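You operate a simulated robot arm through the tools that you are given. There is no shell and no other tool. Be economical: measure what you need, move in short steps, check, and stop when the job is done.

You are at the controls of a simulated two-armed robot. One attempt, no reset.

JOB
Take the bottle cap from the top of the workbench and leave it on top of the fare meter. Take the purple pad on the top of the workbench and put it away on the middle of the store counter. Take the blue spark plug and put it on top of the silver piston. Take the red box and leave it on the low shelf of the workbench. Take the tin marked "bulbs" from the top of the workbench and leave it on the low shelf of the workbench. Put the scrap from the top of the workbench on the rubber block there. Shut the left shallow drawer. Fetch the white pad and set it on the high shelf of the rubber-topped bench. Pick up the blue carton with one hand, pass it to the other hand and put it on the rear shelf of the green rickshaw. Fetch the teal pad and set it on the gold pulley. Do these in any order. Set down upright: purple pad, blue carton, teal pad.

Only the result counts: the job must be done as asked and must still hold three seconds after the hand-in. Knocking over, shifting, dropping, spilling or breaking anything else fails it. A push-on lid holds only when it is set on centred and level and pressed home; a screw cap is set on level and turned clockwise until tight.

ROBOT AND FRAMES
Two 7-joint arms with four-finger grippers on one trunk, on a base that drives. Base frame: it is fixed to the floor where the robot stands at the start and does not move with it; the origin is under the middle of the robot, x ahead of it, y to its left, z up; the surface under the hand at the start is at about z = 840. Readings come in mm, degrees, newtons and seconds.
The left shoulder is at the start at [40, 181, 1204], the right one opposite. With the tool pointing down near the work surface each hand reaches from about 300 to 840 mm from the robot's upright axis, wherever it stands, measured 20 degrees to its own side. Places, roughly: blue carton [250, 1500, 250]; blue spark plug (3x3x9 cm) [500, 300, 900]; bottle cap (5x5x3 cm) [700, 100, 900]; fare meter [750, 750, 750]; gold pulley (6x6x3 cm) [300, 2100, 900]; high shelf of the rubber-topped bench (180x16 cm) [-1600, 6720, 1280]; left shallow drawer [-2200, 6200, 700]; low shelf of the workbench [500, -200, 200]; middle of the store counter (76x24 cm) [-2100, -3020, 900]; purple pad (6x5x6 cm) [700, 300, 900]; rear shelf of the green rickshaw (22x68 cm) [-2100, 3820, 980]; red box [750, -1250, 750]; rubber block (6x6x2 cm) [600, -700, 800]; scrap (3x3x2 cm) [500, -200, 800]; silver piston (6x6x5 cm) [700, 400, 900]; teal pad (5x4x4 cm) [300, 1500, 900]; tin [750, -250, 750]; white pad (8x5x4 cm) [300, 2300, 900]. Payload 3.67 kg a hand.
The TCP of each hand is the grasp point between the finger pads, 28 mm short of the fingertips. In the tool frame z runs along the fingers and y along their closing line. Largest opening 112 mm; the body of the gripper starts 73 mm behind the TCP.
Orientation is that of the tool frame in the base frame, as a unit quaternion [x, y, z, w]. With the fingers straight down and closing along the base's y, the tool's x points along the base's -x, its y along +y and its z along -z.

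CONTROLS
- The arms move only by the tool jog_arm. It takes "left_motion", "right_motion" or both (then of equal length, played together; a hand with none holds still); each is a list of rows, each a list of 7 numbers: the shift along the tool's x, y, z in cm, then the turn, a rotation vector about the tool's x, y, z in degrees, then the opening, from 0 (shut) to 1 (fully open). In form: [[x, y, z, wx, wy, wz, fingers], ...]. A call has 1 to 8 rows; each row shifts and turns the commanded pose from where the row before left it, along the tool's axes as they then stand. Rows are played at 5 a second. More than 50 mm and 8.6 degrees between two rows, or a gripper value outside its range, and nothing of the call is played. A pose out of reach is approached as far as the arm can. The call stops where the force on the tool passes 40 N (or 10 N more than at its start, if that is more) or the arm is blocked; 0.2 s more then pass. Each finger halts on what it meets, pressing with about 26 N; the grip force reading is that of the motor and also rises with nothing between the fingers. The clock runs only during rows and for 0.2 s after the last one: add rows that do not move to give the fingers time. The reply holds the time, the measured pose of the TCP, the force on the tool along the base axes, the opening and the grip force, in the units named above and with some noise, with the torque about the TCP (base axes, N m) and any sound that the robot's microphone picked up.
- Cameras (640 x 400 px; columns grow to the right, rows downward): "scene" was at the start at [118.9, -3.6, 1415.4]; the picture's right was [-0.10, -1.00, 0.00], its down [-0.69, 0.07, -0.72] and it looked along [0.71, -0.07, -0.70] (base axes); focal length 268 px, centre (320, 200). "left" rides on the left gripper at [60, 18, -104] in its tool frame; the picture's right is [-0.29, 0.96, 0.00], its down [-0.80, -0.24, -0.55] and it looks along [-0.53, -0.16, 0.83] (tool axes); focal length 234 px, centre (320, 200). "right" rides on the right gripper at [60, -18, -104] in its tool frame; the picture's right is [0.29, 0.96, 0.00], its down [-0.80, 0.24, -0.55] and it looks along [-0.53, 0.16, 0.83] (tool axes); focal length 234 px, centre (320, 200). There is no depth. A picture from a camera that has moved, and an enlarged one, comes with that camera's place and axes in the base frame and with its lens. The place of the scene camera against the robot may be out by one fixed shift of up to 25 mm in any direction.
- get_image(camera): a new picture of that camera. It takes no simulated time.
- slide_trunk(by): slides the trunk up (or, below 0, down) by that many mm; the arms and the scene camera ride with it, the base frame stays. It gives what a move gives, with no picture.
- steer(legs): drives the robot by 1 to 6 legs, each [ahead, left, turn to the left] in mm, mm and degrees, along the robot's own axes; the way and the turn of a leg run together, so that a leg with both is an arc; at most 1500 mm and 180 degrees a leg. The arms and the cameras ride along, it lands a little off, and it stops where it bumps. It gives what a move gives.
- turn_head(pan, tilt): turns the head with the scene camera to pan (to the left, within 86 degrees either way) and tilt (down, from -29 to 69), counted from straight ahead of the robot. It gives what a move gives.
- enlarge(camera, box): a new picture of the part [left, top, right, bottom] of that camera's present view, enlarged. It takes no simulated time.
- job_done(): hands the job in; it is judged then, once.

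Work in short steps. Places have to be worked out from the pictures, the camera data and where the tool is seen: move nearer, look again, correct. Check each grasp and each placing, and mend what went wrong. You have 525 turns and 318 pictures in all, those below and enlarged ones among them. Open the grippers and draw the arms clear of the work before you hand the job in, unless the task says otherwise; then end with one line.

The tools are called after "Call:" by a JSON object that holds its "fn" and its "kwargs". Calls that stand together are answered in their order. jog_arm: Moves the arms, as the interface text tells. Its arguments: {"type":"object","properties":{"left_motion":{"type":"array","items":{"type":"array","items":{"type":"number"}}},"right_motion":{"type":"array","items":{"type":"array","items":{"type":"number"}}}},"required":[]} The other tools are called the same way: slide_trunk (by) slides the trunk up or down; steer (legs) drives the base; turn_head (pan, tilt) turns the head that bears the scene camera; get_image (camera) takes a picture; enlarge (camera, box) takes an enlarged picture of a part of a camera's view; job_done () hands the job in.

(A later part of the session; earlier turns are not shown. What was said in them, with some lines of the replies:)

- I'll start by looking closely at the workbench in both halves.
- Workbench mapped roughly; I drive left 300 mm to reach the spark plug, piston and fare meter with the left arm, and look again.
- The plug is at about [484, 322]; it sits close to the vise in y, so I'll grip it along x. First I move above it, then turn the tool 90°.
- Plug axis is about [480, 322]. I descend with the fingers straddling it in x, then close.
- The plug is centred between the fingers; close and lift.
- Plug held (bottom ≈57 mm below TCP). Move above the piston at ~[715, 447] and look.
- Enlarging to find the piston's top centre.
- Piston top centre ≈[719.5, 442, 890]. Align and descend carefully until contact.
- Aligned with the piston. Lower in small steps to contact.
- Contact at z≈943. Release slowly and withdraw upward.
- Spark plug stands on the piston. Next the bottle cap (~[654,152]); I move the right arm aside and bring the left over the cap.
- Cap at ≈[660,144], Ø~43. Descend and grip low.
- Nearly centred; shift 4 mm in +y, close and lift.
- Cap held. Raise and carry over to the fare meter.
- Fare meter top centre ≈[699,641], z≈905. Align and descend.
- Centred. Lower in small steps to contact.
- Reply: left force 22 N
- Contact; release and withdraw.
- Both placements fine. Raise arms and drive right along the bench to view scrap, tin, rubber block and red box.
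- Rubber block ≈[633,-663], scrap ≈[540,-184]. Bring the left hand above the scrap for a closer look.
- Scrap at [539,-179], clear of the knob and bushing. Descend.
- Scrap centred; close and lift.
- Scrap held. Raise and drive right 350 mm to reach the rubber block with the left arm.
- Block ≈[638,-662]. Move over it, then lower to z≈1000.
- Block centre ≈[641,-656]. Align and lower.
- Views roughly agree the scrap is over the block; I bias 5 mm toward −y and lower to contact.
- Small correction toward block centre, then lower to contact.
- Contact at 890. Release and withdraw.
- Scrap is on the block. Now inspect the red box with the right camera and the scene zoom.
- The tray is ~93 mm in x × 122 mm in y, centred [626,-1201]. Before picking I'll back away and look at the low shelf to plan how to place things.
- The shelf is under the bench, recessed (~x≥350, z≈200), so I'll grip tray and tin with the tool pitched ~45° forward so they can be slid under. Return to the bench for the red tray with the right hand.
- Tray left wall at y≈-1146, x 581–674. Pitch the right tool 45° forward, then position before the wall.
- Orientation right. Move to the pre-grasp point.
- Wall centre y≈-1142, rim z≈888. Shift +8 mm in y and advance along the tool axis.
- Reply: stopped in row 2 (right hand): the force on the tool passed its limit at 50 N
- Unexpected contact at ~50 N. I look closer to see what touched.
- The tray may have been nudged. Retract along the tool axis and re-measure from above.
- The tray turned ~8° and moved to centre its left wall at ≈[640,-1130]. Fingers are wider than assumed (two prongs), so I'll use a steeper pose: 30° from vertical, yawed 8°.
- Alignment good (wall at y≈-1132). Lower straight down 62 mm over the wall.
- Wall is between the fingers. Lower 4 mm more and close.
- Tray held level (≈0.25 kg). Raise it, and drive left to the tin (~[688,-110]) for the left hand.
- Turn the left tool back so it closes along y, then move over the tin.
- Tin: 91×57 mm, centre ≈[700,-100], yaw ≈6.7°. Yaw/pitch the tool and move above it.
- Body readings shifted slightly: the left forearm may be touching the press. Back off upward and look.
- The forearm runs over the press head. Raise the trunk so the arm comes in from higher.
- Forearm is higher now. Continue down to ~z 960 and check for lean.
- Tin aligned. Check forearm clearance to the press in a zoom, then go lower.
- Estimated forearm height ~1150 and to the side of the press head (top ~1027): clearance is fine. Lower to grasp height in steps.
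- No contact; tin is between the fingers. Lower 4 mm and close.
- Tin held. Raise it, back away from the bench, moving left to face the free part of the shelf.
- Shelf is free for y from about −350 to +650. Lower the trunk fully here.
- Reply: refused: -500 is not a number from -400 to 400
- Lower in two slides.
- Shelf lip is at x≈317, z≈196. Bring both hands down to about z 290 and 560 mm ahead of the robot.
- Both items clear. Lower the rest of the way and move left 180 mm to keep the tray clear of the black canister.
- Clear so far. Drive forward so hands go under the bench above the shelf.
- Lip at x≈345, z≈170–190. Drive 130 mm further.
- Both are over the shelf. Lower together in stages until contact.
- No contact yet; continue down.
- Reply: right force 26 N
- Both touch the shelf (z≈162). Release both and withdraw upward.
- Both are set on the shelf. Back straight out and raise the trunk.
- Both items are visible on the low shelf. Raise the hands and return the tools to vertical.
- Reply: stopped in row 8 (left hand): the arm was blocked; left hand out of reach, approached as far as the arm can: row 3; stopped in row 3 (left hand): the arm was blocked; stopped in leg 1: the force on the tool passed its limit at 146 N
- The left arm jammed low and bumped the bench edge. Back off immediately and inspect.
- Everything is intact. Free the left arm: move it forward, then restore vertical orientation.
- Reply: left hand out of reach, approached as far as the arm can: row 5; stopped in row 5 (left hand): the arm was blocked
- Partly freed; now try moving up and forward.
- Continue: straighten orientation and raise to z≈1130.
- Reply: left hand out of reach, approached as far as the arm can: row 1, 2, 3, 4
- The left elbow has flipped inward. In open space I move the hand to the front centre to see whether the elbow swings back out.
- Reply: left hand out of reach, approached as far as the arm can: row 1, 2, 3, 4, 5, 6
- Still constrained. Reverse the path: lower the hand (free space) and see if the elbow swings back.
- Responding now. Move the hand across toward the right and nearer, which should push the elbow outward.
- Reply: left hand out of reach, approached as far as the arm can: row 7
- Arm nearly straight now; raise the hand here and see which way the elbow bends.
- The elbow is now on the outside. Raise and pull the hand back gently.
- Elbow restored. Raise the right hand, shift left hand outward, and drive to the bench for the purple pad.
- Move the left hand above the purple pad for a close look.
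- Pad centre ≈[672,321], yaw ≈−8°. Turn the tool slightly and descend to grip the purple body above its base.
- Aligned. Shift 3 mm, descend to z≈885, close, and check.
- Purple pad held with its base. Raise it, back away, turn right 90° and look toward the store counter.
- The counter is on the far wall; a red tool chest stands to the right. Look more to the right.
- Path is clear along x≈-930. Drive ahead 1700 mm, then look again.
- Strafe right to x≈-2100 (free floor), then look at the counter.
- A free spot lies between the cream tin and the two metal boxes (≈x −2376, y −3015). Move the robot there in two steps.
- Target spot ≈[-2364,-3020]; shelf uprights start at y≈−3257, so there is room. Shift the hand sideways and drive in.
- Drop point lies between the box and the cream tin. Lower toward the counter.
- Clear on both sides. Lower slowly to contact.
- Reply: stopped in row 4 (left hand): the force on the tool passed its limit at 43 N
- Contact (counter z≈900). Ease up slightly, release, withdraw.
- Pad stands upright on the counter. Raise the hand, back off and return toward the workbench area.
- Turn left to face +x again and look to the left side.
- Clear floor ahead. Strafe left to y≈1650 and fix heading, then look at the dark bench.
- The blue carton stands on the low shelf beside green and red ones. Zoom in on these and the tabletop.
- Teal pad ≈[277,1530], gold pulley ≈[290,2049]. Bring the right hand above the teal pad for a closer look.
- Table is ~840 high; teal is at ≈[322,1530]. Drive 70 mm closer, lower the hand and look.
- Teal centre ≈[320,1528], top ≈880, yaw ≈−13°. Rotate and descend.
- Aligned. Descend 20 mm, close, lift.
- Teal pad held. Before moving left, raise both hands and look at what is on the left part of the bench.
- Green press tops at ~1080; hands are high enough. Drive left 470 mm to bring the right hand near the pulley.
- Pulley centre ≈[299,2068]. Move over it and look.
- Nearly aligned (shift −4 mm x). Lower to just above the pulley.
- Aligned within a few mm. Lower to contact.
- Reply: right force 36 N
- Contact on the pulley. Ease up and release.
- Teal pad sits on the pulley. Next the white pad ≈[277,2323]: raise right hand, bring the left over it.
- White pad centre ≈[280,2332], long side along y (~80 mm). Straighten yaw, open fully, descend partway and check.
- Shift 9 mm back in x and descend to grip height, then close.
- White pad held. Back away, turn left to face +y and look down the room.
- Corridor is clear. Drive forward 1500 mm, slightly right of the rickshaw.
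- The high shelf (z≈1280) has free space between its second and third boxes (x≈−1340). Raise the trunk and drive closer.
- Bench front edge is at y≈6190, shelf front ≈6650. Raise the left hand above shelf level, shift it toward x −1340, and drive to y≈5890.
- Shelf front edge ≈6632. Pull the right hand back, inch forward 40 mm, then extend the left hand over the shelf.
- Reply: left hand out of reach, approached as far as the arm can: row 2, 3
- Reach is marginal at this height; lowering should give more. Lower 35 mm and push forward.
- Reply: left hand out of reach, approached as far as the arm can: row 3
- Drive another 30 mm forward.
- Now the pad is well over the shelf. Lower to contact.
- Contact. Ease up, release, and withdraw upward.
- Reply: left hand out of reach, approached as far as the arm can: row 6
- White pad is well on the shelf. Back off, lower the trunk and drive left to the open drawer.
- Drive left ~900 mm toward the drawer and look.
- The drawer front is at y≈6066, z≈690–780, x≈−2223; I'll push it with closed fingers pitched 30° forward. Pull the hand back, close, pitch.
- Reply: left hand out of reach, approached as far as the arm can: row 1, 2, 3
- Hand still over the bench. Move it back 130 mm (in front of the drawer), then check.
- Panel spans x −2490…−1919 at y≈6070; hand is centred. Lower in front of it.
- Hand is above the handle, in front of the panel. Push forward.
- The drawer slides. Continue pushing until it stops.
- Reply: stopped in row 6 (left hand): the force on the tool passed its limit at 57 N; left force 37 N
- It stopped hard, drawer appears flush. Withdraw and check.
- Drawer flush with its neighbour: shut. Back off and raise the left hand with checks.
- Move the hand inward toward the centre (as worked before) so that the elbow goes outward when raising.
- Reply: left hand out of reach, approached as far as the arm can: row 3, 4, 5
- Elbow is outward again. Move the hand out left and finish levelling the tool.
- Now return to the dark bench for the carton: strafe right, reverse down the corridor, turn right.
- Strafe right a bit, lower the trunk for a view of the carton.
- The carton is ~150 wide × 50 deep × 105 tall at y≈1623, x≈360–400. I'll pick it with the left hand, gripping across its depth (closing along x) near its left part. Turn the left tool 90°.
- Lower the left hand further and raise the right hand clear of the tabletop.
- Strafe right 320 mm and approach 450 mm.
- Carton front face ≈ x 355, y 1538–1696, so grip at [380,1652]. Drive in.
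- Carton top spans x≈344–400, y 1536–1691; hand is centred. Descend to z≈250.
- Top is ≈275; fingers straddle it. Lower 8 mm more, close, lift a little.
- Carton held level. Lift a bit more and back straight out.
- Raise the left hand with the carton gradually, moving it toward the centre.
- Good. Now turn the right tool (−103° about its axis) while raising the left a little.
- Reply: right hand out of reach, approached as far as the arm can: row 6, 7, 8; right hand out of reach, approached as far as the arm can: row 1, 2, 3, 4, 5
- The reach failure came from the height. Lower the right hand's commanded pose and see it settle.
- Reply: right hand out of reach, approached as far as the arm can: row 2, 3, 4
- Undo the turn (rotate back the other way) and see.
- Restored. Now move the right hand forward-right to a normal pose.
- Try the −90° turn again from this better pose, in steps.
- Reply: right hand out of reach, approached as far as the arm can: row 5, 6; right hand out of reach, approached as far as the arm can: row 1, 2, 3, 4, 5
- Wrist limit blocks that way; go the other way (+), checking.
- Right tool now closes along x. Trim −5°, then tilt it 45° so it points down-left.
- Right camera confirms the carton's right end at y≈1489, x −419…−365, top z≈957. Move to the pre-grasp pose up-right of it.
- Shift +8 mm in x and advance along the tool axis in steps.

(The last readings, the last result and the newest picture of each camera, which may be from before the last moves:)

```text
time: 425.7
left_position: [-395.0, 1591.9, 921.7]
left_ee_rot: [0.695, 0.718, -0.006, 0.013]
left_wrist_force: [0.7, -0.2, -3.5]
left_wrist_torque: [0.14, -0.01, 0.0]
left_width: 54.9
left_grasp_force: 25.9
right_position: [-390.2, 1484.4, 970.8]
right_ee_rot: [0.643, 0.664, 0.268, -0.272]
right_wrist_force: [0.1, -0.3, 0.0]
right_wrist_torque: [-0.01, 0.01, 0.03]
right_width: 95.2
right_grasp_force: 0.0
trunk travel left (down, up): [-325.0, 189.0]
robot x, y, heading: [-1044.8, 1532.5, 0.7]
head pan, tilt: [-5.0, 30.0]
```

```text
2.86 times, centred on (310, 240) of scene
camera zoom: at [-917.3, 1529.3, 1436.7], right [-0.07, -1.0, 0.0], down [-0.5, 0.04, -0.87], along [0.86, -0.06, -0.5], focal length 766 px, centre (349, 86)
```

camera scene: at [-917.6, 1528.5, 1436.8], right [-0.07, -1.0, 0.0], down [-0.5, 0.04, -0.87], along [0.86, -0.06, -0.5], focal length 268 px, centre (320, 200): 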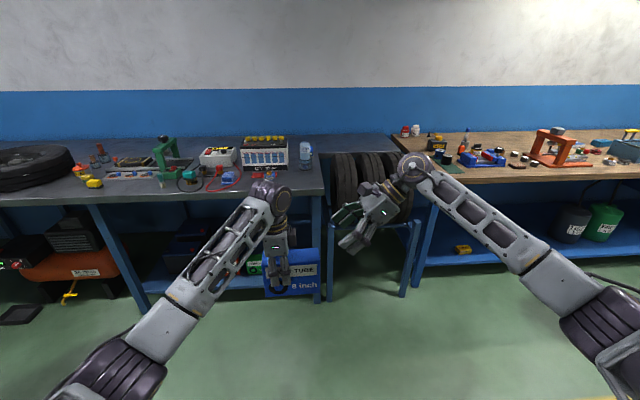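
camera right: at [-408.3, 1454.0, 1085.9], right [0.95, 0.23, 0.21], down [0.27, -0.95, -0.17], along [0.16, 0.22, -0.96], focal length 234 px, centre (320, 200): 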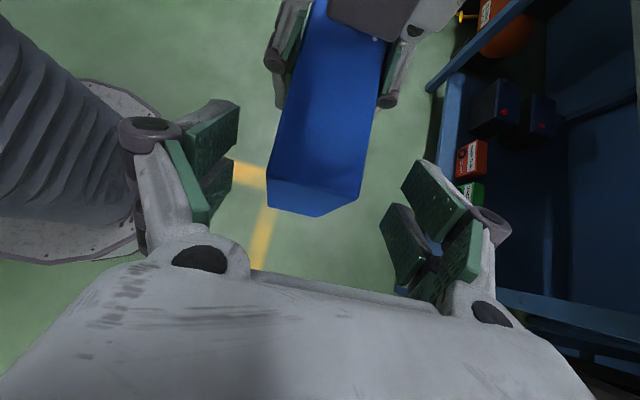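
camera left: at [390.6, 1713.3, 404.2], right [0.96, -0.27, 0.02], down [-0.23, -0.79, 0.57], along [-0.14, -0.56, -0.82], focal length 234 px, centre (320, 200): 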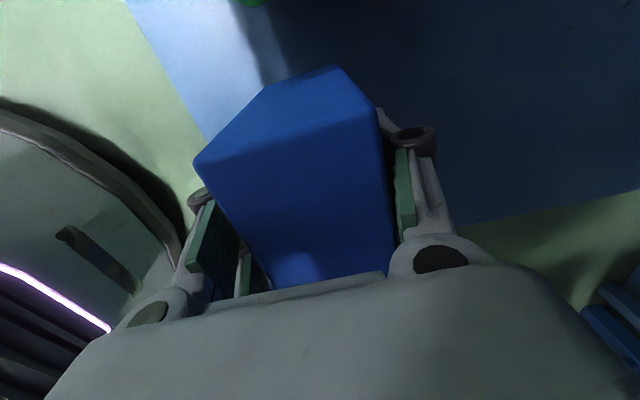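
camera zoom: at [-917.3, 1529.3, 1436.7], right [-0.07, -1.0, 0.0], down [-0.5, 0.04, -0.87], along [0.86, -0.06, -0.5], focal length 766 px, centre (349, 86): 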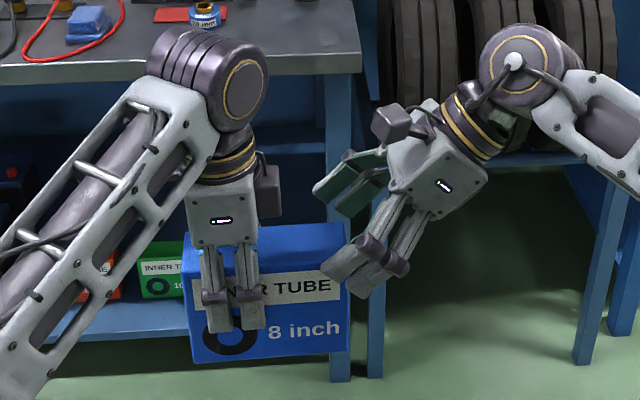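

Well aligned. Advance 36 mm more and close the right hand on the carton's right end.

Call:
{"fn": "jog_arm", "kwargs": {"right_motion": [[0, 0, 1.8, 0, 0, 0, 0.85], [0, 0, 1.6, 0, 0, 0, 0.85], [0, 0, 0, 0, 0, 0, 0.85]]}}

Call:
{"fn": "enlarge", "kwargs": {"camera": "scene", "box": [220, 170, 400, 310]}}

```text
time: 426.5
left_position: [-394.6, 1592.2, 918.6]
left_ee_rot: [0.695, 0.719, -0.005, 0.014]
left_wrist_force: [-0.8, 0.6, -4.8]
left_wrist_torque: [0.13, -0.03, -0.03]
left_width: 54.9
left_grasp_force: 26.1
right_position: [-390.4, 1508.9, 947.4]
right_ee_rot: [0.643, 0.664, 0.267, -0.271]
right_wrist_force: [0.6, 0.3, 0.3]
right_wrist_torque: [0.0, -0.01, 0.01]
right_width: 95.3
right_grasp_force: 0.0
trunk travel left (down, up): [-325.0, 189.0]
robot x, y, heading: [-1049.1, 1533.8, 0.8]
head pan, tilt: [-5.0, 30.0]
```

```text
2.86 times, centred on (310, 240) of scene
camera zoom: at [-917.2, 1529.5, 1436.7], right [-0.07, -1.0, 0.0], down [-0.5, 0.04, -0.87], along [0.86, -0.06, -0.5], focal length 766 px, centre (349, 86)
```

zoom: 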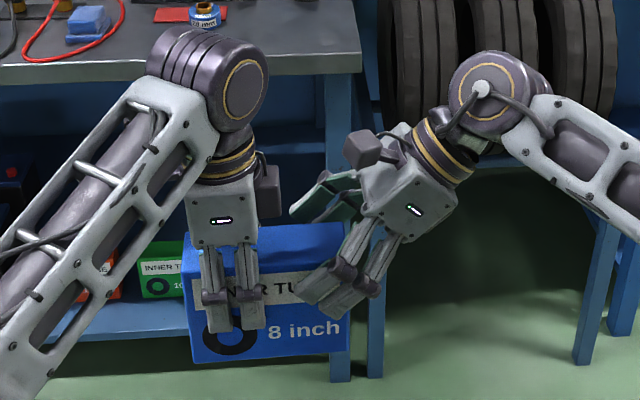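

Call:
{"fn": "jog_arm", "kwargs": {"right_motion": [[0, 0, 0.8, 0, 0, 0, 0.85], [0, 0, 0, 0, 0, 0, 0.35], [0, 0, 0, 0, 0, 0, 0.35], [0, 0, 0, 0, 0, 0, 0.35], [0, 0, 0, 0, 0, 0, 0.35], [0, 0, 0, 0, 0, 0, 0.35]]}}

Call:
{"fn": "get_image", "kwargs": {"camera": "right"}}

```text
time: 427.9
left_position: [-394.7, 1592.8, 919.4]
left_ee_rot: [0.695, 0.719, -0.005, 0.014]
left_wrist_force: [21.2, 5.6, -10.0]
left_wrist_torque: [0.2, -0.24, 0.88]
left_width: 54.7
left_grasp_force: 26.1
right_position: [-391.2, 1514.1, 939.9]
right_ee_rot: [0.643, 0.665, 0.266, -0.272]
right_wrist_force: [-20.1, -4.0, 5.9]
right_wrist_torque: [0.21, 0.66, 0.7]
right_width: 54.9
right_grasp_force: 26.1
trunk travel left (down, up): [-325.0, 189.0]
robot x, y, heading: [-1048.0, 1531.1, 0.8]
head pan, tilt: [-5.0, 30.0]
```

```text
113 pictures are left
camera right: at [-409.8, 1482.7, 1055.6], right [0.95, 0.24, 0.21], down [0.27, -0.95, -0.17], along [0.16, 0.22, -0.96], focal length 234 px, centre (320, 200)
```

right: 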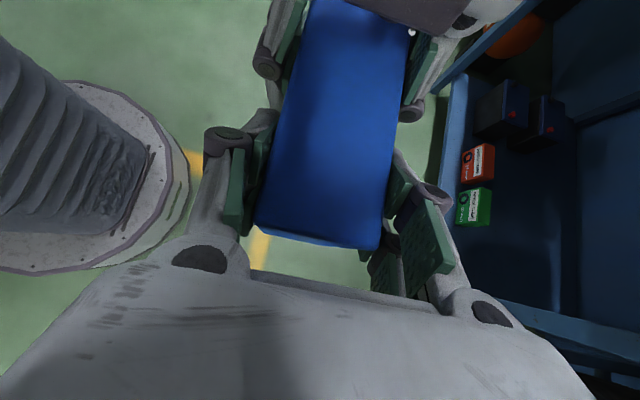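

Both hands hold it with some internal force; ease the right by 3 mm, then open the left and raise it away.

Call:
{"fn": "jog_arm", "kwargs": {"right_motion": [[0, -0.3, 0, 0, 0, 0, 0.3], [0, 0, 0, 0, 0, 0, 0.3]]}}

Call:
{"fn": "jog_arm", "kwargs": {"left_motion": [[0, 0, 0, 0, 0, 0, 0.55], [0, 0, 0, 0, 0, 0, 0.7], [0, 0, 0, 0, 0, 0, 0.8], [0, 0, 0, 0, 0, 0, 0.8], [0, 0, -2, 0, 0, 0, 0.8], [0, 0, -3, 0, 0, 0, 0.8], [0, 0, -3, 0, 0, 0, 0.8], [0, 0, 0, 0, 0, 0, 0.8]], "right_motion": [[0, 0, 0, 0, 0, 0, 0.3], [0, 0, 0, 0, 0, 0, 0.3], [0, 0, 0, 0, 0, 0, 0.3], [0, 0, 0, 0, 0, 0, 0.3], [0, 0, 0, 0, 0, 0, 0.3], [0, 0, 0, 0, 0, 0, 0.3], [0, 0, 0, 0, 0, 0, 0.3], [0, 0, 0, 0, 0, 0, 0.3]]}}

Call:
{"fn": "get_image", "kwargs": {"camera": "scene"}}

```text
time: 428.5
left_position: [-396.3, 1591.9, 919.9]
left_ee_rot: [0.696, 0.718, -0.006, 0.014]
left_wrist_force: [2.6, 6.6, -5.9]
left_wrist_torque: [-0.05, -0.45, 0.16]
left_width: 54.8
left_grasp_force: 25.9
right_position: [-393.7, 1512.5, 939.9]
right_ee_rot: [0.643, 0.664, 0.268, -0.271]
right_wrist_force: [-2.9, -7.2, 1.2]
right_wrist_torque: [0.22, 0.52, 0.04]
right_width: 55.0
right_grasp_force: 25.8
trunk travel left (down, up): [-325.0, 189.0]
robot x, y, heading: [-1042.6, 1531.7, 0.8]
head pan, tilt: [-5.0, 30.0]
```

```text
time: 430.3
left_position: [-395.0, 1593.2, 1001.9]
left_ee_rot: [0.695, 0.719, -0.005, 0.013]
left_wrist_force: [-0.4, -0.1, 0.1]
left_wrist_torque: [-0.03, 0.04, 0.0]
left_width: 89.5
left_grasp_force: 0.2
right_position: [-394.9, 1512.9, 939.6]
right_ee_rot: [0.643, 0.665, 0.267, -0.272]
right_wrist_force: [0.1, -0.9, 0.2]
right_wrist_torque: [-0.21, 0.04, -0.06]
right_width: 54.7
right_grasp_force: 26.5
trunk travel left (down, up): [-325.0, 189.0]
robot x, y, heading: [-1045.4, 1530.9, 0.4]
head pan, tilt: [-5.0, 30.0]
```

```text
112 pictures are left
camera scene: at [-916.9, 1529.4, 1436.7], right [-0.07, -1.0, 0.0], down [-0.5, 0.04, -0.87], along [0.86, -0.06, -0.5], focal length 268 px, centre (320, 200)
```

scene: 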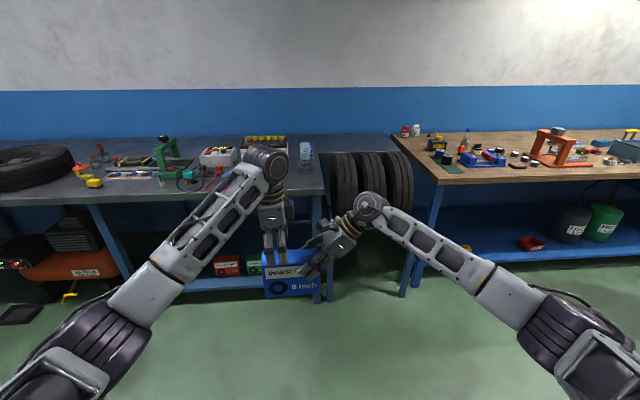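

Call:
{"fn": "enlarge", "kwargs": {"camera": "scene", "box": [220, 150, 400, 310]}}

Call:
{"fn": "jog_arm", "kwargs": {"left_motion": [[0, 0, -4, 0, 0, 0, 0.8], [2, -1, -3, 0, 0, 0, 0.8], [4, -1, 0, 0, 0, 0, 0.8], [4, 0, 0, 0, 0, 0, 0.8], [0, 0, 0, 0, 0, 0, 0.8]]}}

```text
2.50 times, centred on (310, 230) of scene
camera zoom: at [-916.9, 1529.4, 1436.7], right [-0.07, -1.0, 0.0], down [-0.5, 0.04, -0.87], along [0.86, -0.06, -0.5], focal length 670 px, centre (345, 125)
```

zoom: 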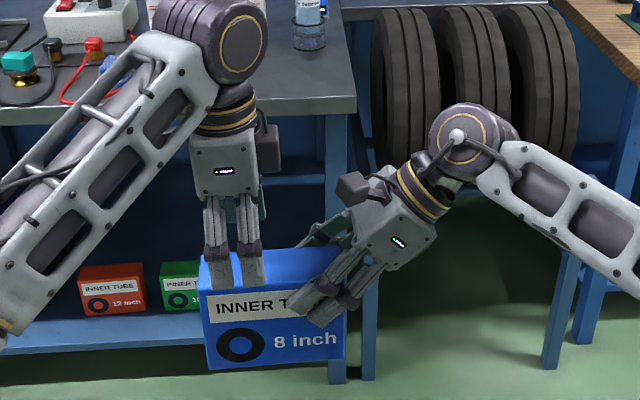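

```text
time: 431.5
left_position: [-420.1, 1694.9, 1067.2]
left_ee_rot: [0.697, 0.717, -0.006, 0.013]
left_wrist_force: [-0.3, 0.9, -0.7]
left_wrist_torque: [0.01, 0.01, 0.02]
left_width: 89.5
left_grasp_force: 0.0
right_position: [-394.3, 1513.9, 939.8]
right_ee_rot: [0.642, 0.665, 0.267, -0.273]
right_wrist_force: [0.1, -0.2, 0.3]
right_wrist_torque: [-0.18, -0.01, 0.01]
right_width: 55.0
right_grasp_force: 26.3
trunk travel left (down, up): [-325.0, 189.0]
robot x, y, heading: [-1045.0, 1534.3, 0.9]
head pan, tilt: [-5.0, 30.0]
```

Left hand clear. Raise the right hand with the carton and verify.

Call:
{"fn": "jog_arm", "kwargs": {"right_motion": [[3.3, 0, -3.3, 0, 0, 0, 0.3], [3.3, 0, -3.3, 0, 0, 0, 0.3], [3.3, 0, -3.3, 0, 0, 0, 0.3], [3.3, 0, -3.3, 0, 0, 0, 0.3], [0, 0, 0, 0, 0, 0, 0.3]]}}

Call:
{"fn": "get_image", "kwargs": {"camera": "scene"}}

```text
time: 432.7
left_position: [-419.1, 1695.1, 1066.3]
left_ee_rot: [0.696, 0.718, -0.007, 0.014]
left_wrist_force: [-0.2, 0.6, 0.1]
left_wrist_torque: [-0.01, 0.03, 0.03]
left_width: 89.3
left_grasp_force: 0.1
right_position: [-393.9, 1516.8, 1129.5]
right_ee_rot: [0.644, 0.664, 0.268, -0.272]
right_wrist_force: [-0.1, 1.1, -4.7]
right_wrist_torque: [-0.23, 0.02, 0.0]
right_width: 54.9
right_grasp_force: 25.6
trunk travel left (down, up): [-325.0, 189.0]
robot x, y, heading: [-1045.4, 1531.0, 0.8]
head pan, tilt: [-5.0, 30.0]
```

```text
110 pictures are left
camera scene: at [-916.4, 1529.4, 1436.6], right [-0.07, -1.0, 0.0], down [-0.5, 0.04, -0.87], along [0.86, -0.06, -0.5], focal length 268 px, centre (320, 200)
```

scene: 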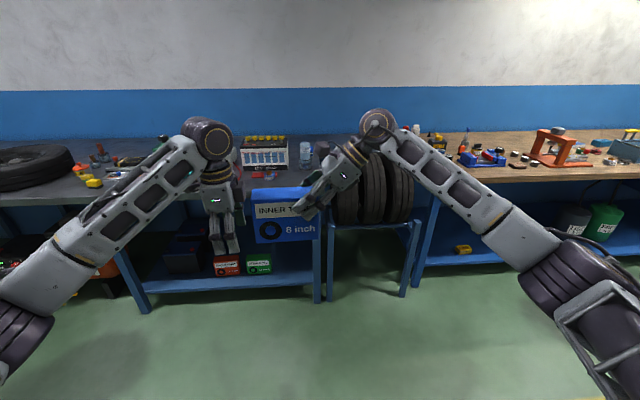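

Held securely. Move the left hand further aside, then strafe left along the room toward the rickshaw.

Call:
{"fn": "jog_arm", "kwargs": {"left_motion": [[4, 0, 0, 0, 0, 0, 0.5], [4, 0, -1, 0, 0, 0, 0.5], [4, 0, -1, 0, 0, 0, 0.5], [2, 0, -1, 0, 0, 0, 0.5], [0, 0, 0, 0, 0, 0, 0.5]]}}

Call:
{"fn": "steer", "kwargs": {"legs": [[100, 1200, -0.8], [0, 1130, 0]]}}

Call:
{"fn": "steer", "kwargs": {"legs": [[0, 0, 90]]}}

Call:
{"fn": "turn_head", "kwargs": {"pan": 70, "tilt": 20}}

Call:
{"fn": "get_image", "kwargs": {"camera": "scene"}}

```text
time: 433.9
left_position: [-424.2, 1834.6, 1092.1]
left_ee_rot: [0.696, 0.718, -0.006, 0.013]
left_wrist_force: [0.5, -0.4, 0.7]
left_wrist_torque: [-0.01, -0.03, 0.0]
left_width: 56.1
left_grasp_force: 0.1
right_position: [-392.9, 1515.7, 1129.4]
right_ee_rot: [0.642, 0.665, 0.267, -0.273]
right_wrist_force: [-0.3, -1.1, -4.8]
right_wrist_torque: [-0.19, -0.01, 0.01]
right_width: 54.8
right_grasp_force: 26.0
trunk travel left (down, up): [-325.0, 189.0]
robot x, y, heading: [-1042.4, 1529.8, 0.5]
head pan, tilt: [-5.0, 30.0]
```

```text
time: 445.5
left_position: [-297.6, 4103.4, 1093.6]
left_ee_rot: [0.709, 0.705, -0.006, 0.013]
left_wrist_force: [0.8, -0.5, -0.6]
left_wrist_torque: [0.01, -0.02, -0.02]
left_width: 56.0
left_grasp_force: 0.1
right_position: [-278.6, 3782.2, 1127.4]
right_ee_rot: [0.655, 0.652, 0.273, -0.267]
right_wrist_force: [0.3, -0.3, -4.7]
right_wrist_torque: [-0.16, -0.01, -0.02]
right_width: 55.0
right_grasp_force: 25.7
trunk travel left (down, up): [-325.0, 189.0]
robot x, y, heading: [-932.2, 3821.7, -1.6]
head pan, tilt: [-5.0, 30.0]
```

```text
time: 450.1
left_position: [-1193.8, 4459.9, 1092.8]
left_ee_rot: [0.015, 1.0, 0.005, 0.014]
left_wrist_force: [0.1, 0.4, 0.5]
left_wrist_torque: [-0.03, 0.02, -0.01]
left_width: 56.3
left_grasp_force: 0.0
right_position: [-873.9, 4470.8, 1130.2]
right_ee_rot: [0.012, 0.924, 0.007, -0.381]
right_wrist_force: [0.8, -0.4, -3.7]
right_wrist_torque: [0.0, -0.19, -0.02]
right_width: 54.9
right_grasp_force: 25.7
trunk travel left (down, up): [-325.0, 189.0]
robot x, y, heading: [-931.0, 3823.8, 87.7]
head pan, tilt: [-5.0, 30.0]
```

```text
time: 451.6
left_position: [-1194.0, 4459.4, 1093.5]
left_ee_rot: [0.015, 1.0, 0.006, 0.014]
left_wrist_force: [0.1, -0.1, -0.5]
left_wrist_torque: [0.0, 0.0, 0.0]
left_width: 56.0
left_grasp_force: 0.0
right_position: [-874.1, 4469.8, 1128.7]
right_ee_rot: [0.013, 0.925, 0.008, -0.381]
right_wrist_force: [-0.1, 0.1, -3.5]
right_wrist_torque: [0.0, -0.2, 0.01]
right_width: 55.0
right_grasp_force: 25.5
trunk travel left (down, up): [-325.0, 189.0]
robot x, y, heading: [-928.8, 3824.5, 87.0]
head pan, tilt: [70.0, 20.0]
```

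```text
109 pictures are left
camera scene: at [-996.9, 3882.8, 1452.8], right [0.39, 0.92, 0.0], down [0.32, -0.13, -0.94], along [-0.87, 0.36, -0.34], focal length 268 px, centre (320, 200)
```

scene: 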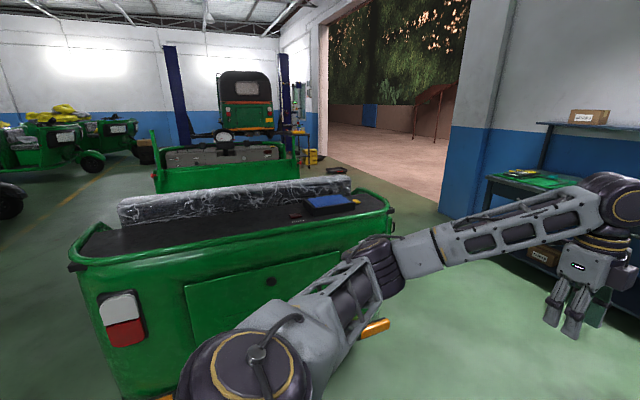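

Rickshaw rear seen: a black parcel shelf with a blue tray at its right end. Turn to face it.

Call:
{"fn": "steer", "kwargs": {"legs": [[0, 0, 93]]}}

Call:
{"fn": "turn_head", "kwargs": {"pan": 0, "tilt": 25}}

Call:
{"fn": "get_image", "kwargs": {"camera": "scene"}}

```text
time: 456.4
left_position: [-1546.6, 3513.7, 1094.6]
left_ee_rot: [0.72, -0.694, -0.014, -0.006]
left_wrist_force: [-0.1, -1.3, -0.3]
left_wrist_torque: [-0.01, 0.03, 0.02]
left_width: 55.7
left_grasp_force: 0.1
right_position: [-1579.9, 3831.3, 1129.1]
right_ee_rot: [0.667, -0.641, 0.273, 0.266]
right_wrist_force: [0.5, 0.4, -3.8]
right_wrist_torque: [0.19, 0.01, 0.02]
right_width: 54.8
right_grasp_force: 25.7
trunk travel left (down, up): [-325.0, 189.0]
robot x, y, heading: [-927.9, 3818.9, -178.9]
head pan, tilt: [70.0, 20.0]
```

```text
time: 457.8
left_position: [-1547.1, 3514.6, 1092.8]
left_ee_rot: [0.72, -0.693, -0.014, -0.005]
left_wrist_force: [-0.7, 0.0, -0.2]
left_wrist_torque: [0.0, 0.06, -0.01]
left_width: 55.9
left_grasp_force: 0.1
right_position: [-1581.0, 3831.6, 1129.3]
right_ee_rot: [0.666, -0.641, 0.272, 0.267]
right_wrist_force: [0.6, 0.3, -3.0]
right_wrist_torque: [0.23, -0.02, 0.02]
right_width: 54.9
right_grasp_force: 25.5
trunk travel left (down, up): [-325.0, 189.0]
robot x, y, heading: [-925.9, 3823.5, -179.0]
head pan, tilt: [0.0, 25.0]
```

```text
108 pictures are left
camera scene: at [-1025.1, 3823.3, 1444.7], right [-0.02, 1.0, 0.0], down [0.42, 0.01, -0.91], along [-0.91, -0.02, -0.42], focal length 268 px, centre (320, 200)
```

scene: 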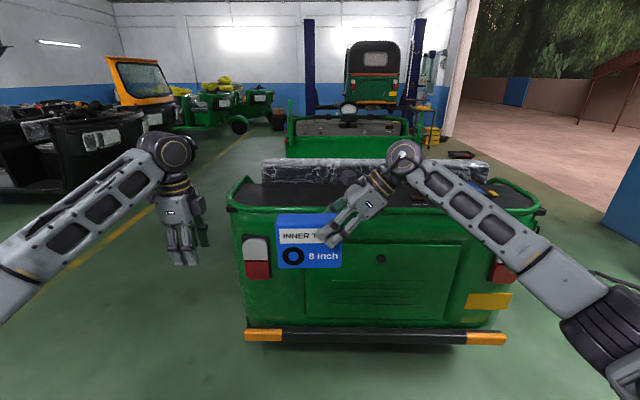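

Shelf zone ≈ x −2100, y 3820, z 980. Raise the left hand a bit, drive forward 300 mm and re-look.

Call:
{"fn": "jog_arm", "kwargs": {"left_motion": [[0, 0, -3, 0, 0, 0, 0.5], [0, 0, -3, 0, 0, 0, 0.5], [0, 0, 0, 0, 0, 0, 0.5]]}}

Call:
{"fn": "steer", "kwargs": {"legs": [[300, -44, -1]]}}

Call:
{"fn": "turn_head", "kwargs": {"pan": 0, "tilt": 35}}

Call:
{"fn": "get_image", "kwargs": {"camera": "scene"}}

Call:
{"fn": "get_image", "kwargs": {"camera": "left"}}

```text
time: 458.6
left_position: [-1547.0, 3512.3, 1151.7]
left_ee_rot: [0.72, -0.694, -0.013, -0.006]
left_wrist_force: [0.2, -0.1, 0.0]
left_wrist_torque: [0.0, 0.01, 0.0]
left_width: 56.0
left_grasp_force: 0.1
right_position: [-1580.5, 3832.5, 1129.2]
right_ee_rot: [0.666, -0.642, 0.272, 0.266]
right_wrist_force: [1.4, 0.0, -3.7]
right_wrist_torque: [0.2, 0.01, -0.01]
right_width: 54.9
right_grasp_force: 25.6
trunk travel left (down, up): [-325.0, 189.0]
robot x, y, heading: [-930.4, 3817.7, -178.3]
head pan, tilt: [0.0, 25.0]
```

```text
time: 460.6
left_position: [-1845.2, 3570.5, 1153.1]
left_ee_rot: [0.712, -0.702, -0.014, -0.006]
left_wrist_force: [-0.3, 0.5, -0.5]
left_wrist_torque: [0.0, 0.02, 0.0]
left_width: 56.1
left_grasp_force: 0.0
right_position: [-1869.7, 3891.3, 1129.3]
right_ee_rot: [0.658, -0.649, 0.269, 0.27]
right_wrist_force: [-0.4, -0.3, -3.6]
right_wrist_torque: [0.18, -0.01, -0.02]
right_width: 55.2
right_grasp_force: 26.3
trunk travel left (down, up): [-325.0, 189.0]
robot x, y, heading: [-1220.9, 3867.1, 179.5]
head pan, tilt: [0.0, 25.0]
```

```text
time: 461.3
left_position: [-1846.4, 3570.5, 1151.8]
left_ee_rot: [0.712, -0.702, -0.014, -0.006]
left_wrist_force: [0.4, -1.0, 0.3]
left_wrist_torque: [-0.01, -0.02, -0.01]
left_width: 55.8
left_grasp_force: 0.1
right_position: [-1869.9, 3891.4, 1129.2]
right_ee_rot: [0.658, -0.649, 0.269, 0.27]
right_wrist_force: [-0.2, 0.8, -3.8]
right_wrist_torque: [0.19, 0.03, 0.01]
right_width: 54.8
right_grasp_force: 25.7
trunk travel left (down, up): [-325.0, 189.0]
robot x, y, heading: [-1220.5, 3860.9, 179.8]
head pan, tilt: [0.0, 35.0]
```

```text
107 pictures are left
camera scene: at [-1312.4, 3868.3, 1428.9], right [0.01, 1.0, 0.0], down [0.57, 0.0, -0.82], along [-0.82, 0.0, -0.57], focal length 268 px, centre (320, 200)
```

scene: 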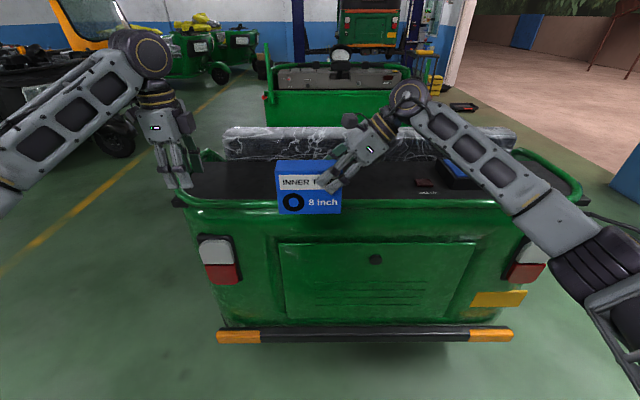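

```text
106 pictures are left
camera left: at [-1862.5, 3508.3, 1254.3], right [-0.96, 0.28, 0.02], down [0.24, 0.78, 0.57], along [0.14, 0.56, -0.82], focal length 234 px, centre (320, 200)
```

left: 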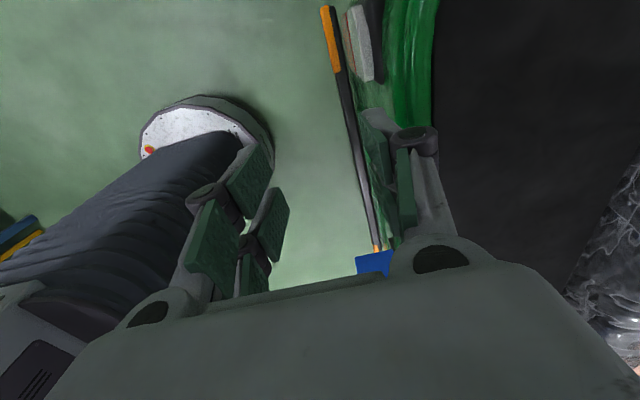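

Shelf runs x≈−1977…−2236. Drive 225 mm forward to bring the carton over its middle.

Call:
{"fn": "steer", "kwargs": {"legs": [[225, 10, 0]]}}

Call:
{"fn": "get_image", "kwargs": {"camera": "scene"}}

Call:
{"fn": "get_image", "kwargs": {"camera": "right"}}

Call:
{"fn": "get_image", "kwargs": {"camera": "left"}}

```text
time: 463.1
left_position: [-2066.1, 3555.4, 1153.4]
left_ee_rot: [0.714, -0.7, -0.014, -0.005]
left_wrist_force: [0.2, 1.0, -0.2]
left_wrist_torque: [-0.01, -0.05, 0.01]
left_width: 56.0
left_grasp_force: 0.1
right_position: [-2094.5, 3875.0, 1130.4]
right_ee_rot: [0.661, -0.647, 0.27, 0.269]
right_wrist_force: [-0.6, -0.7, -4.6]
right_wrist_torque: [0.23, 0.0, 0.01]
right_width: 54.9
right_grasp_force: 25.9
trunk travel left (down, up): [-325.0, 189.0]
robot x, y, heading: [-1443.4, 3851.8, -179.7]
head pan, tilt: [0.0, 35.0]
```

```text
105 pictures are left
camera scene: at [-1536.3, 3857.4, 1429.0], right [0.0, 1.0, 0.0], down [0.57, 0.0, -0.82], along [-0.82, 0.0, -0.57], focal length 268 px, centre (320, 200)
```

scene: 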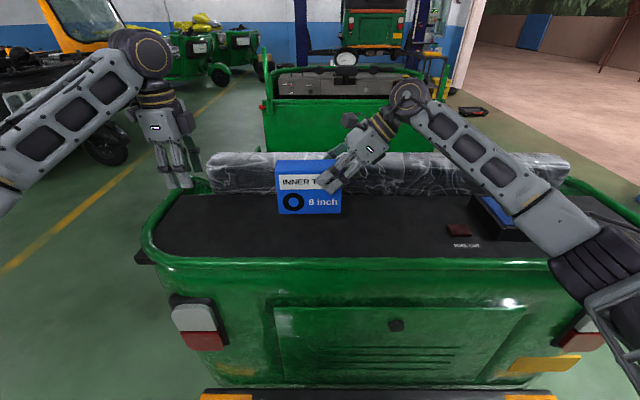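

```text
104 pictures are left
camera right: at [-2077.5, 3906.5, 1244.8], right [-0.95, -0.22, 0.21], down [-0.26, 0.95, -0.17], along [-0.16, -0.21, -0.96], focal length 234 px, centre (320, 200)
```

right: 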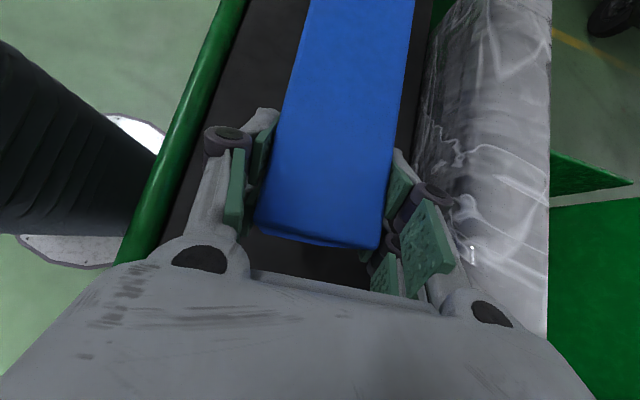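

```text
103 pictures are left
camera left: at [-2083.6, 3493.2, 1254.9], right [-0.96, 0.27, 0.02], down [0.23, 0.79, 0.57], along [0.14, 0.56, -0.82], focal length 234 px, centre (320, 200)
```

left: 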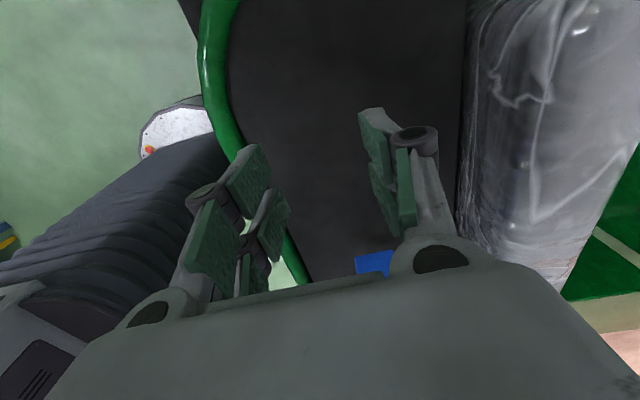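

Carton is centred between rail and seat back. Lower toward the shelf.

Call:
{"fn": "jog_arm", "kwargs": {"right_motion": [[-1.41, 0, 1.41, 0, 0, 0, 0.3], [-1.06, 0, 1.06, 0, 0, 0, 0.3], [-0.35, 0, 0.35, 0, 0, 0, 0.3], [0, 0, 0, 0, 0, 0, 0.3]]}}

Call:
{"fn": "enlarge", "kwargs": {"camera": "scene", "box": [180, 120, 440, 270]}}

```text
time: 464.1
left_position: [-2067.4, 3555.3, 1153.8]
left_ee_rot: [0.714, -0.7, -0.014, -0.006]
left_wrist_force: [-0.2, 0.5, -0.5]
left_wrist_torque: [-0.03, -0.04, 0.02]
left_width: 56.1
left_grasp_force: 0.1
right_position: [-2094.3, 3875.3, 1090.4]
right_ee_rot: [0.661, -0.646, 0.27, 0.269]
right_wrist_force: [-0.1, -0.3, -4.4]
right_wrist_torque: [0.19, 0.0, -0.04]
right_width: 55.2
right_grasp_force: 26.2
trunk travel left (down, up): [-325.0, 189.0]
robot x, y, heading: [-1440.6, 3854.3, -180.0]
head pan, tilt: [0.0, 35.0]
```

```text
2.46 times, centred on (310, 195) of scene
camera zoom: at [-1536.0, 3857.4, 1429.0], right [0.0, 1.0, 0.0], down [0.57, 0.0, -0.82], along [-0.82, 0.0, -0.57], focal length 660 px, centre (345, 212)
```

zoom: 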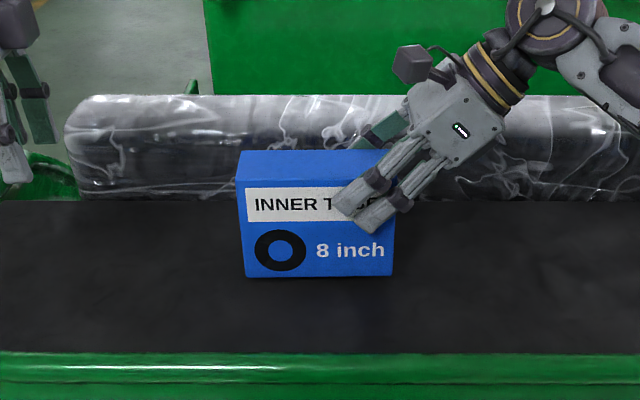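

Call:
{"fn": "jog_arm", "kwargs": {"right_motion": [[-0.28, 0, 0.28, 0, 0, 0, 0.3], [-0.28, 0, 0.28, 0, 0, 0, 0.3], [-0.21, 0, 0.21, 0, 0, 0, 0.3], [0, 0, 0, 0, 0, 0, 0.3]]}}

```text
time: 465.1
left_position: [-2067.7, 3555.7, 1154.0]
left_ee_rot: [0.714, -0.7, -0.014, -0.006]
left_wrist_force: [0.5, 0.0, -0.1]
left_wrist_torque: [0.01, 0.0, -0.01]
left_width: 56.0
left_grasp_force: 0.1
right_position: [-2094.9, 3875.9, 1078.3]
right_ee_rot: [0.661, -0.647, 0.27, 0.269]
right_wrist_force: [0.8, 0.1, -3.8]
right_wrist_torque: [0.21, 0.01, 0.05]
right_width: 54.9
right_grasp_force: 25.9
trunk travel left (down, up): [-325.0, 189.0]
robot x, y, heading: [-1444.0, 3851.7, -179.8]
head pan, tilt: [0.0, 35.0]
```

Call:
{"fn": "jog_arm", "kwargs": {"right_motion": [[-0.21, 0, 0.21, 0, 0, 0, 0.3], [-0.21, 0, 0.21, 0, 0, 0, 0.3], [-0.21, 0, 0.21, 0, 0, 0, 0.3], [0, 0, 0, 0, 0, 0, 0.3]]}}

```text
time: 466.1
left_position: [-2065.8, 3556.6, 1154.1]
left_ee_rot: [0.714, -0.7, -0.014, -0.005]
left_wrist_force: [-0.5, -0.1, -0.1]
left_wrist_torque: [0.0, 0.02, 0.03]
left_width: 56.2
left_grasp_force: 0.1
right_position: [-2094.8, 3873.9, 1072.8]
right_ee_rot: [0.661, -0.646, 0.269, 0.271]
right_wrist_force: [-5.5, -0.3, 22.1]
right_wrist_torque: [-0.35, 0.12, 0.0]
right_width: 55.1
right_grasp_force: 25.7
trunk travel left (down, up): [-325.0, 189.0]
robot x, y, heading: [-1443.9, 3853.3, -179.7]
head pan, tilt: [0.0, 35.0]
```

Contact. Ease up 2 mm, release and retract along the tool axis (up-right).

Call:
{"fn": "jog_arm", "kwargs": {"right_motion": [[0.14, 0, -0.14, 0, 0, 0, 0.35], [0, 0, 0, 0, 0, 0, 0.6], [0, 0, 0, 0, 0, 0, 0.75], [0, 0, 0, 0, 0, 0, 0.8], [0, 0, 0, 0, 0, 0, 0.8], [0, 0, -3, 0, 0, 0, 0.8], [0, 0, -4, 0, 0, 0, 0.8], [0, 0, -4, 0, 0, 0, 0.8]]}}

Call:
{"fn": "get_image", "kwargs": {"camera": "scene"}}

Call:
{"fn": "get_image", "kwargs": {"camera": "right"}}

```text
time: 467.9
left_position: [-2065.9, 3556.6, 1154.1]
left_ee_rot: [0.714, -0.7, -0.014, -0.005]
left_wrist_force: [-0.1, 0.1, 0.1]
left_wrist_torque: [-0.01, -0.01, 0.01]
left_width: 55.9
left_grasp_force: 0.2
right_position: [-2092.2, 3955.7, 1151.7]
right_ee_rot: [0.661, -0.646, 0.27, 0.269]
right_wrist_force: [0.2, 0.7, 0.5]
right_wrist_torque: [-0.02, 0.0, -0.04]
right_width: 89.6
right_grasp_force: 0.1
trunk travel left (down, up): [-325.0, 189.0]
robot x, y, heading: [-1440.9, 3855.3, -179.6]
head pan, tilt: [0.0, 35.0]
```

```text
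101 pictures are left
camera scene: at [-1535.2, 3858.1, 1429.0], right [0.0, 1.0, 0.0], down [0.57, 0.0, -0.82], along [-0.82, 0.0, -0.57], focal length 268 px, centre (320, 200)
```

scene: 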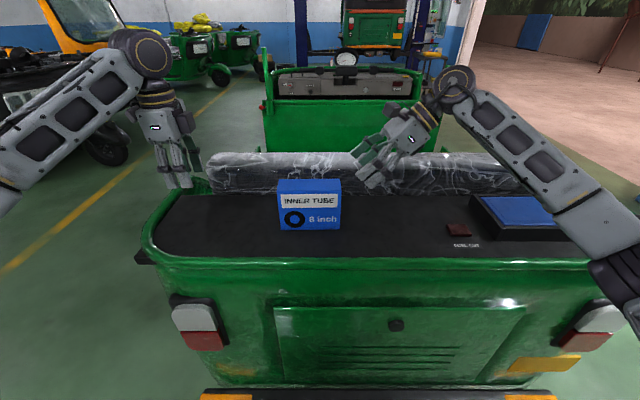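

```text
100 pictures are left
camera right: at [-2075.5, 3986.1, 1266.9], right [-0.95, -0.22, 0.21], down [-0.26, 0.95, -0.17], along [-0.16, -0.21, -0.96], focal length 234 px, centre (320, 200)
```

right: 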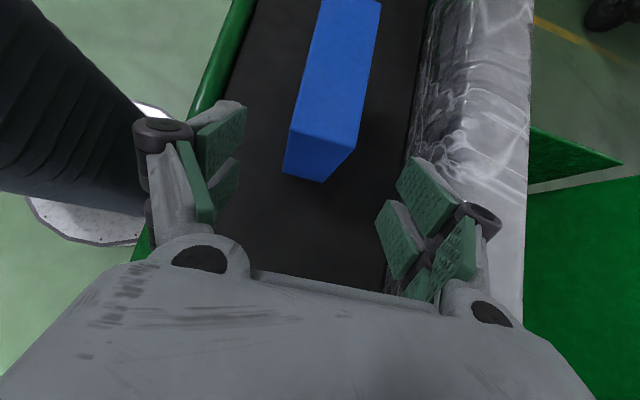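

Carton stands upright on the rear shelf. Back away with grippers open and check once more.

Call:
{"fn": "steer", "kwargs": {"legs": [[-450, 0, 0]]}}

Call:
{"fn": "jog_arm", "kwargs": {"left_motion": [[0, 0, 0, 0, 0, 0, 1], [0, 0, 0, 0, 0, 0, 1]], "right_motion": [[0, 0, 0, 0, 0, 0, 1], [0, 0, 0, 0, 0, 0, 1]]}}

Call:
{"fn": "turn_head", "kwargs": {"pan": 0, "tilt": 25}}

Call:
{"fn": "enlarge", "kwargs": {"camera": "scene", "box": [200, 120, 520, 300]}}

```text
time: 470.6
left_position: [-1621.9, 3556.2, 1154.1]
left_ee_rot: [0.714, -0.7, -0.014, -0.006]
left_wrist_force: [1.5, -0.4, -0.1]
left_wrist_torque: [-0.02, 0.03, -0.04]
left_width: 55.8
left_grasp_force: 0.1
right_position: [-1648.1, 3954.5, 1151.0]
right_ee_rot: [0.662, -0.646, 0.27, 0.268]
right_wrist_force: [0.7, 0.1, 0.1]
right_wrist_torque: [0.05, -0.03, 0.01]
right_width: 89.5
right_grasp_force: 0.0
trunk travel left (down, up): [-325.0, 189.0]
robot x, y, heading: [-999.4, 3852.6, -179.7]
head pan, tilt: [0.0, 35.0]
```

```text
time: 471.2
left_position: [-1622.0, 3556.3, 1154.3]
left_ee_rot: [0.714, -0.7, -0.014, -0.005]
left_wrist_force: [-0.8, 0.1, -0.3]
left_wrist_torque: [0.04, 0.03, -0.01]
left_width: 112.1
left_grasp_force: 0.0
right_position: [-1647.5, 3954.7, 1150.1]
right_ee_rot: [0.661, -0.646, 0.27, 0.269]
right_wrist_force: [-0.1, 0.5, -0.5]
right_wrist_torque: [0.01, 0.01, -0.02]
right_width: 112.1
right_grasp_force: 0.0
trunk travel left (down, up): [-325.0, 189.0]
robot x, y, heading: [-996.1, 3854.1, -179.8]
head pan, tilt: [0.0, 35.0]
```

```text
time: 471.9
left_position: [-1621.8, 3555.9, 1152.8]
left_ee_rot: [0.715, -0.699, -0.014, -0.005]
left_wrist_force: [0.4, 1.1, -0.3]
left_wrist_torque: [0.0, -0.01, 0.0]
left_width: 112.1
left_grasp_force: 0.1
right_position: [-1648.5, 3954.5, 1151.3]
right_ee_rot: [0.662, -0.646, 0.271, 0.268]
right_wrist_force: [0.2, 0.3, 1.0]
right_wrist_torque: [0.0, -0.01, 0.03]
right_width: 112.0
right_grasp_force: 0.0
trunk travel left (down, up): [-325.0, 189.0]
robot x, y, heading: [-993.7, 3855.6, -180.1]
head pan, tilt: [0.0, 25.0]
```

```text
2.00 times, centred on (360, 210) of scene
camera zoom: at [-1094.7, 3859.0, 1444.7], right [0.0, 1.0, 0.0], down [0.42, 0.0, -0.91], along [-0.91, 0.0, -0.42], focal length 536 px, centre (240, 180)
```

zoom: 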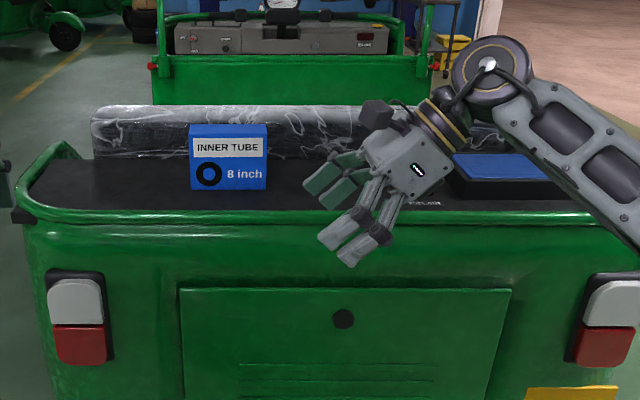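

All ten placements are done and checked, both hands are empty and clear, so I hand in.

Call:
{"fn": "job_done", "kwargs": {}}

```text
The job is handed in.
```

All ten tasks are done and the job is handed in. Each placing was checked in the pictures, and both grippers are open and drawn clear.
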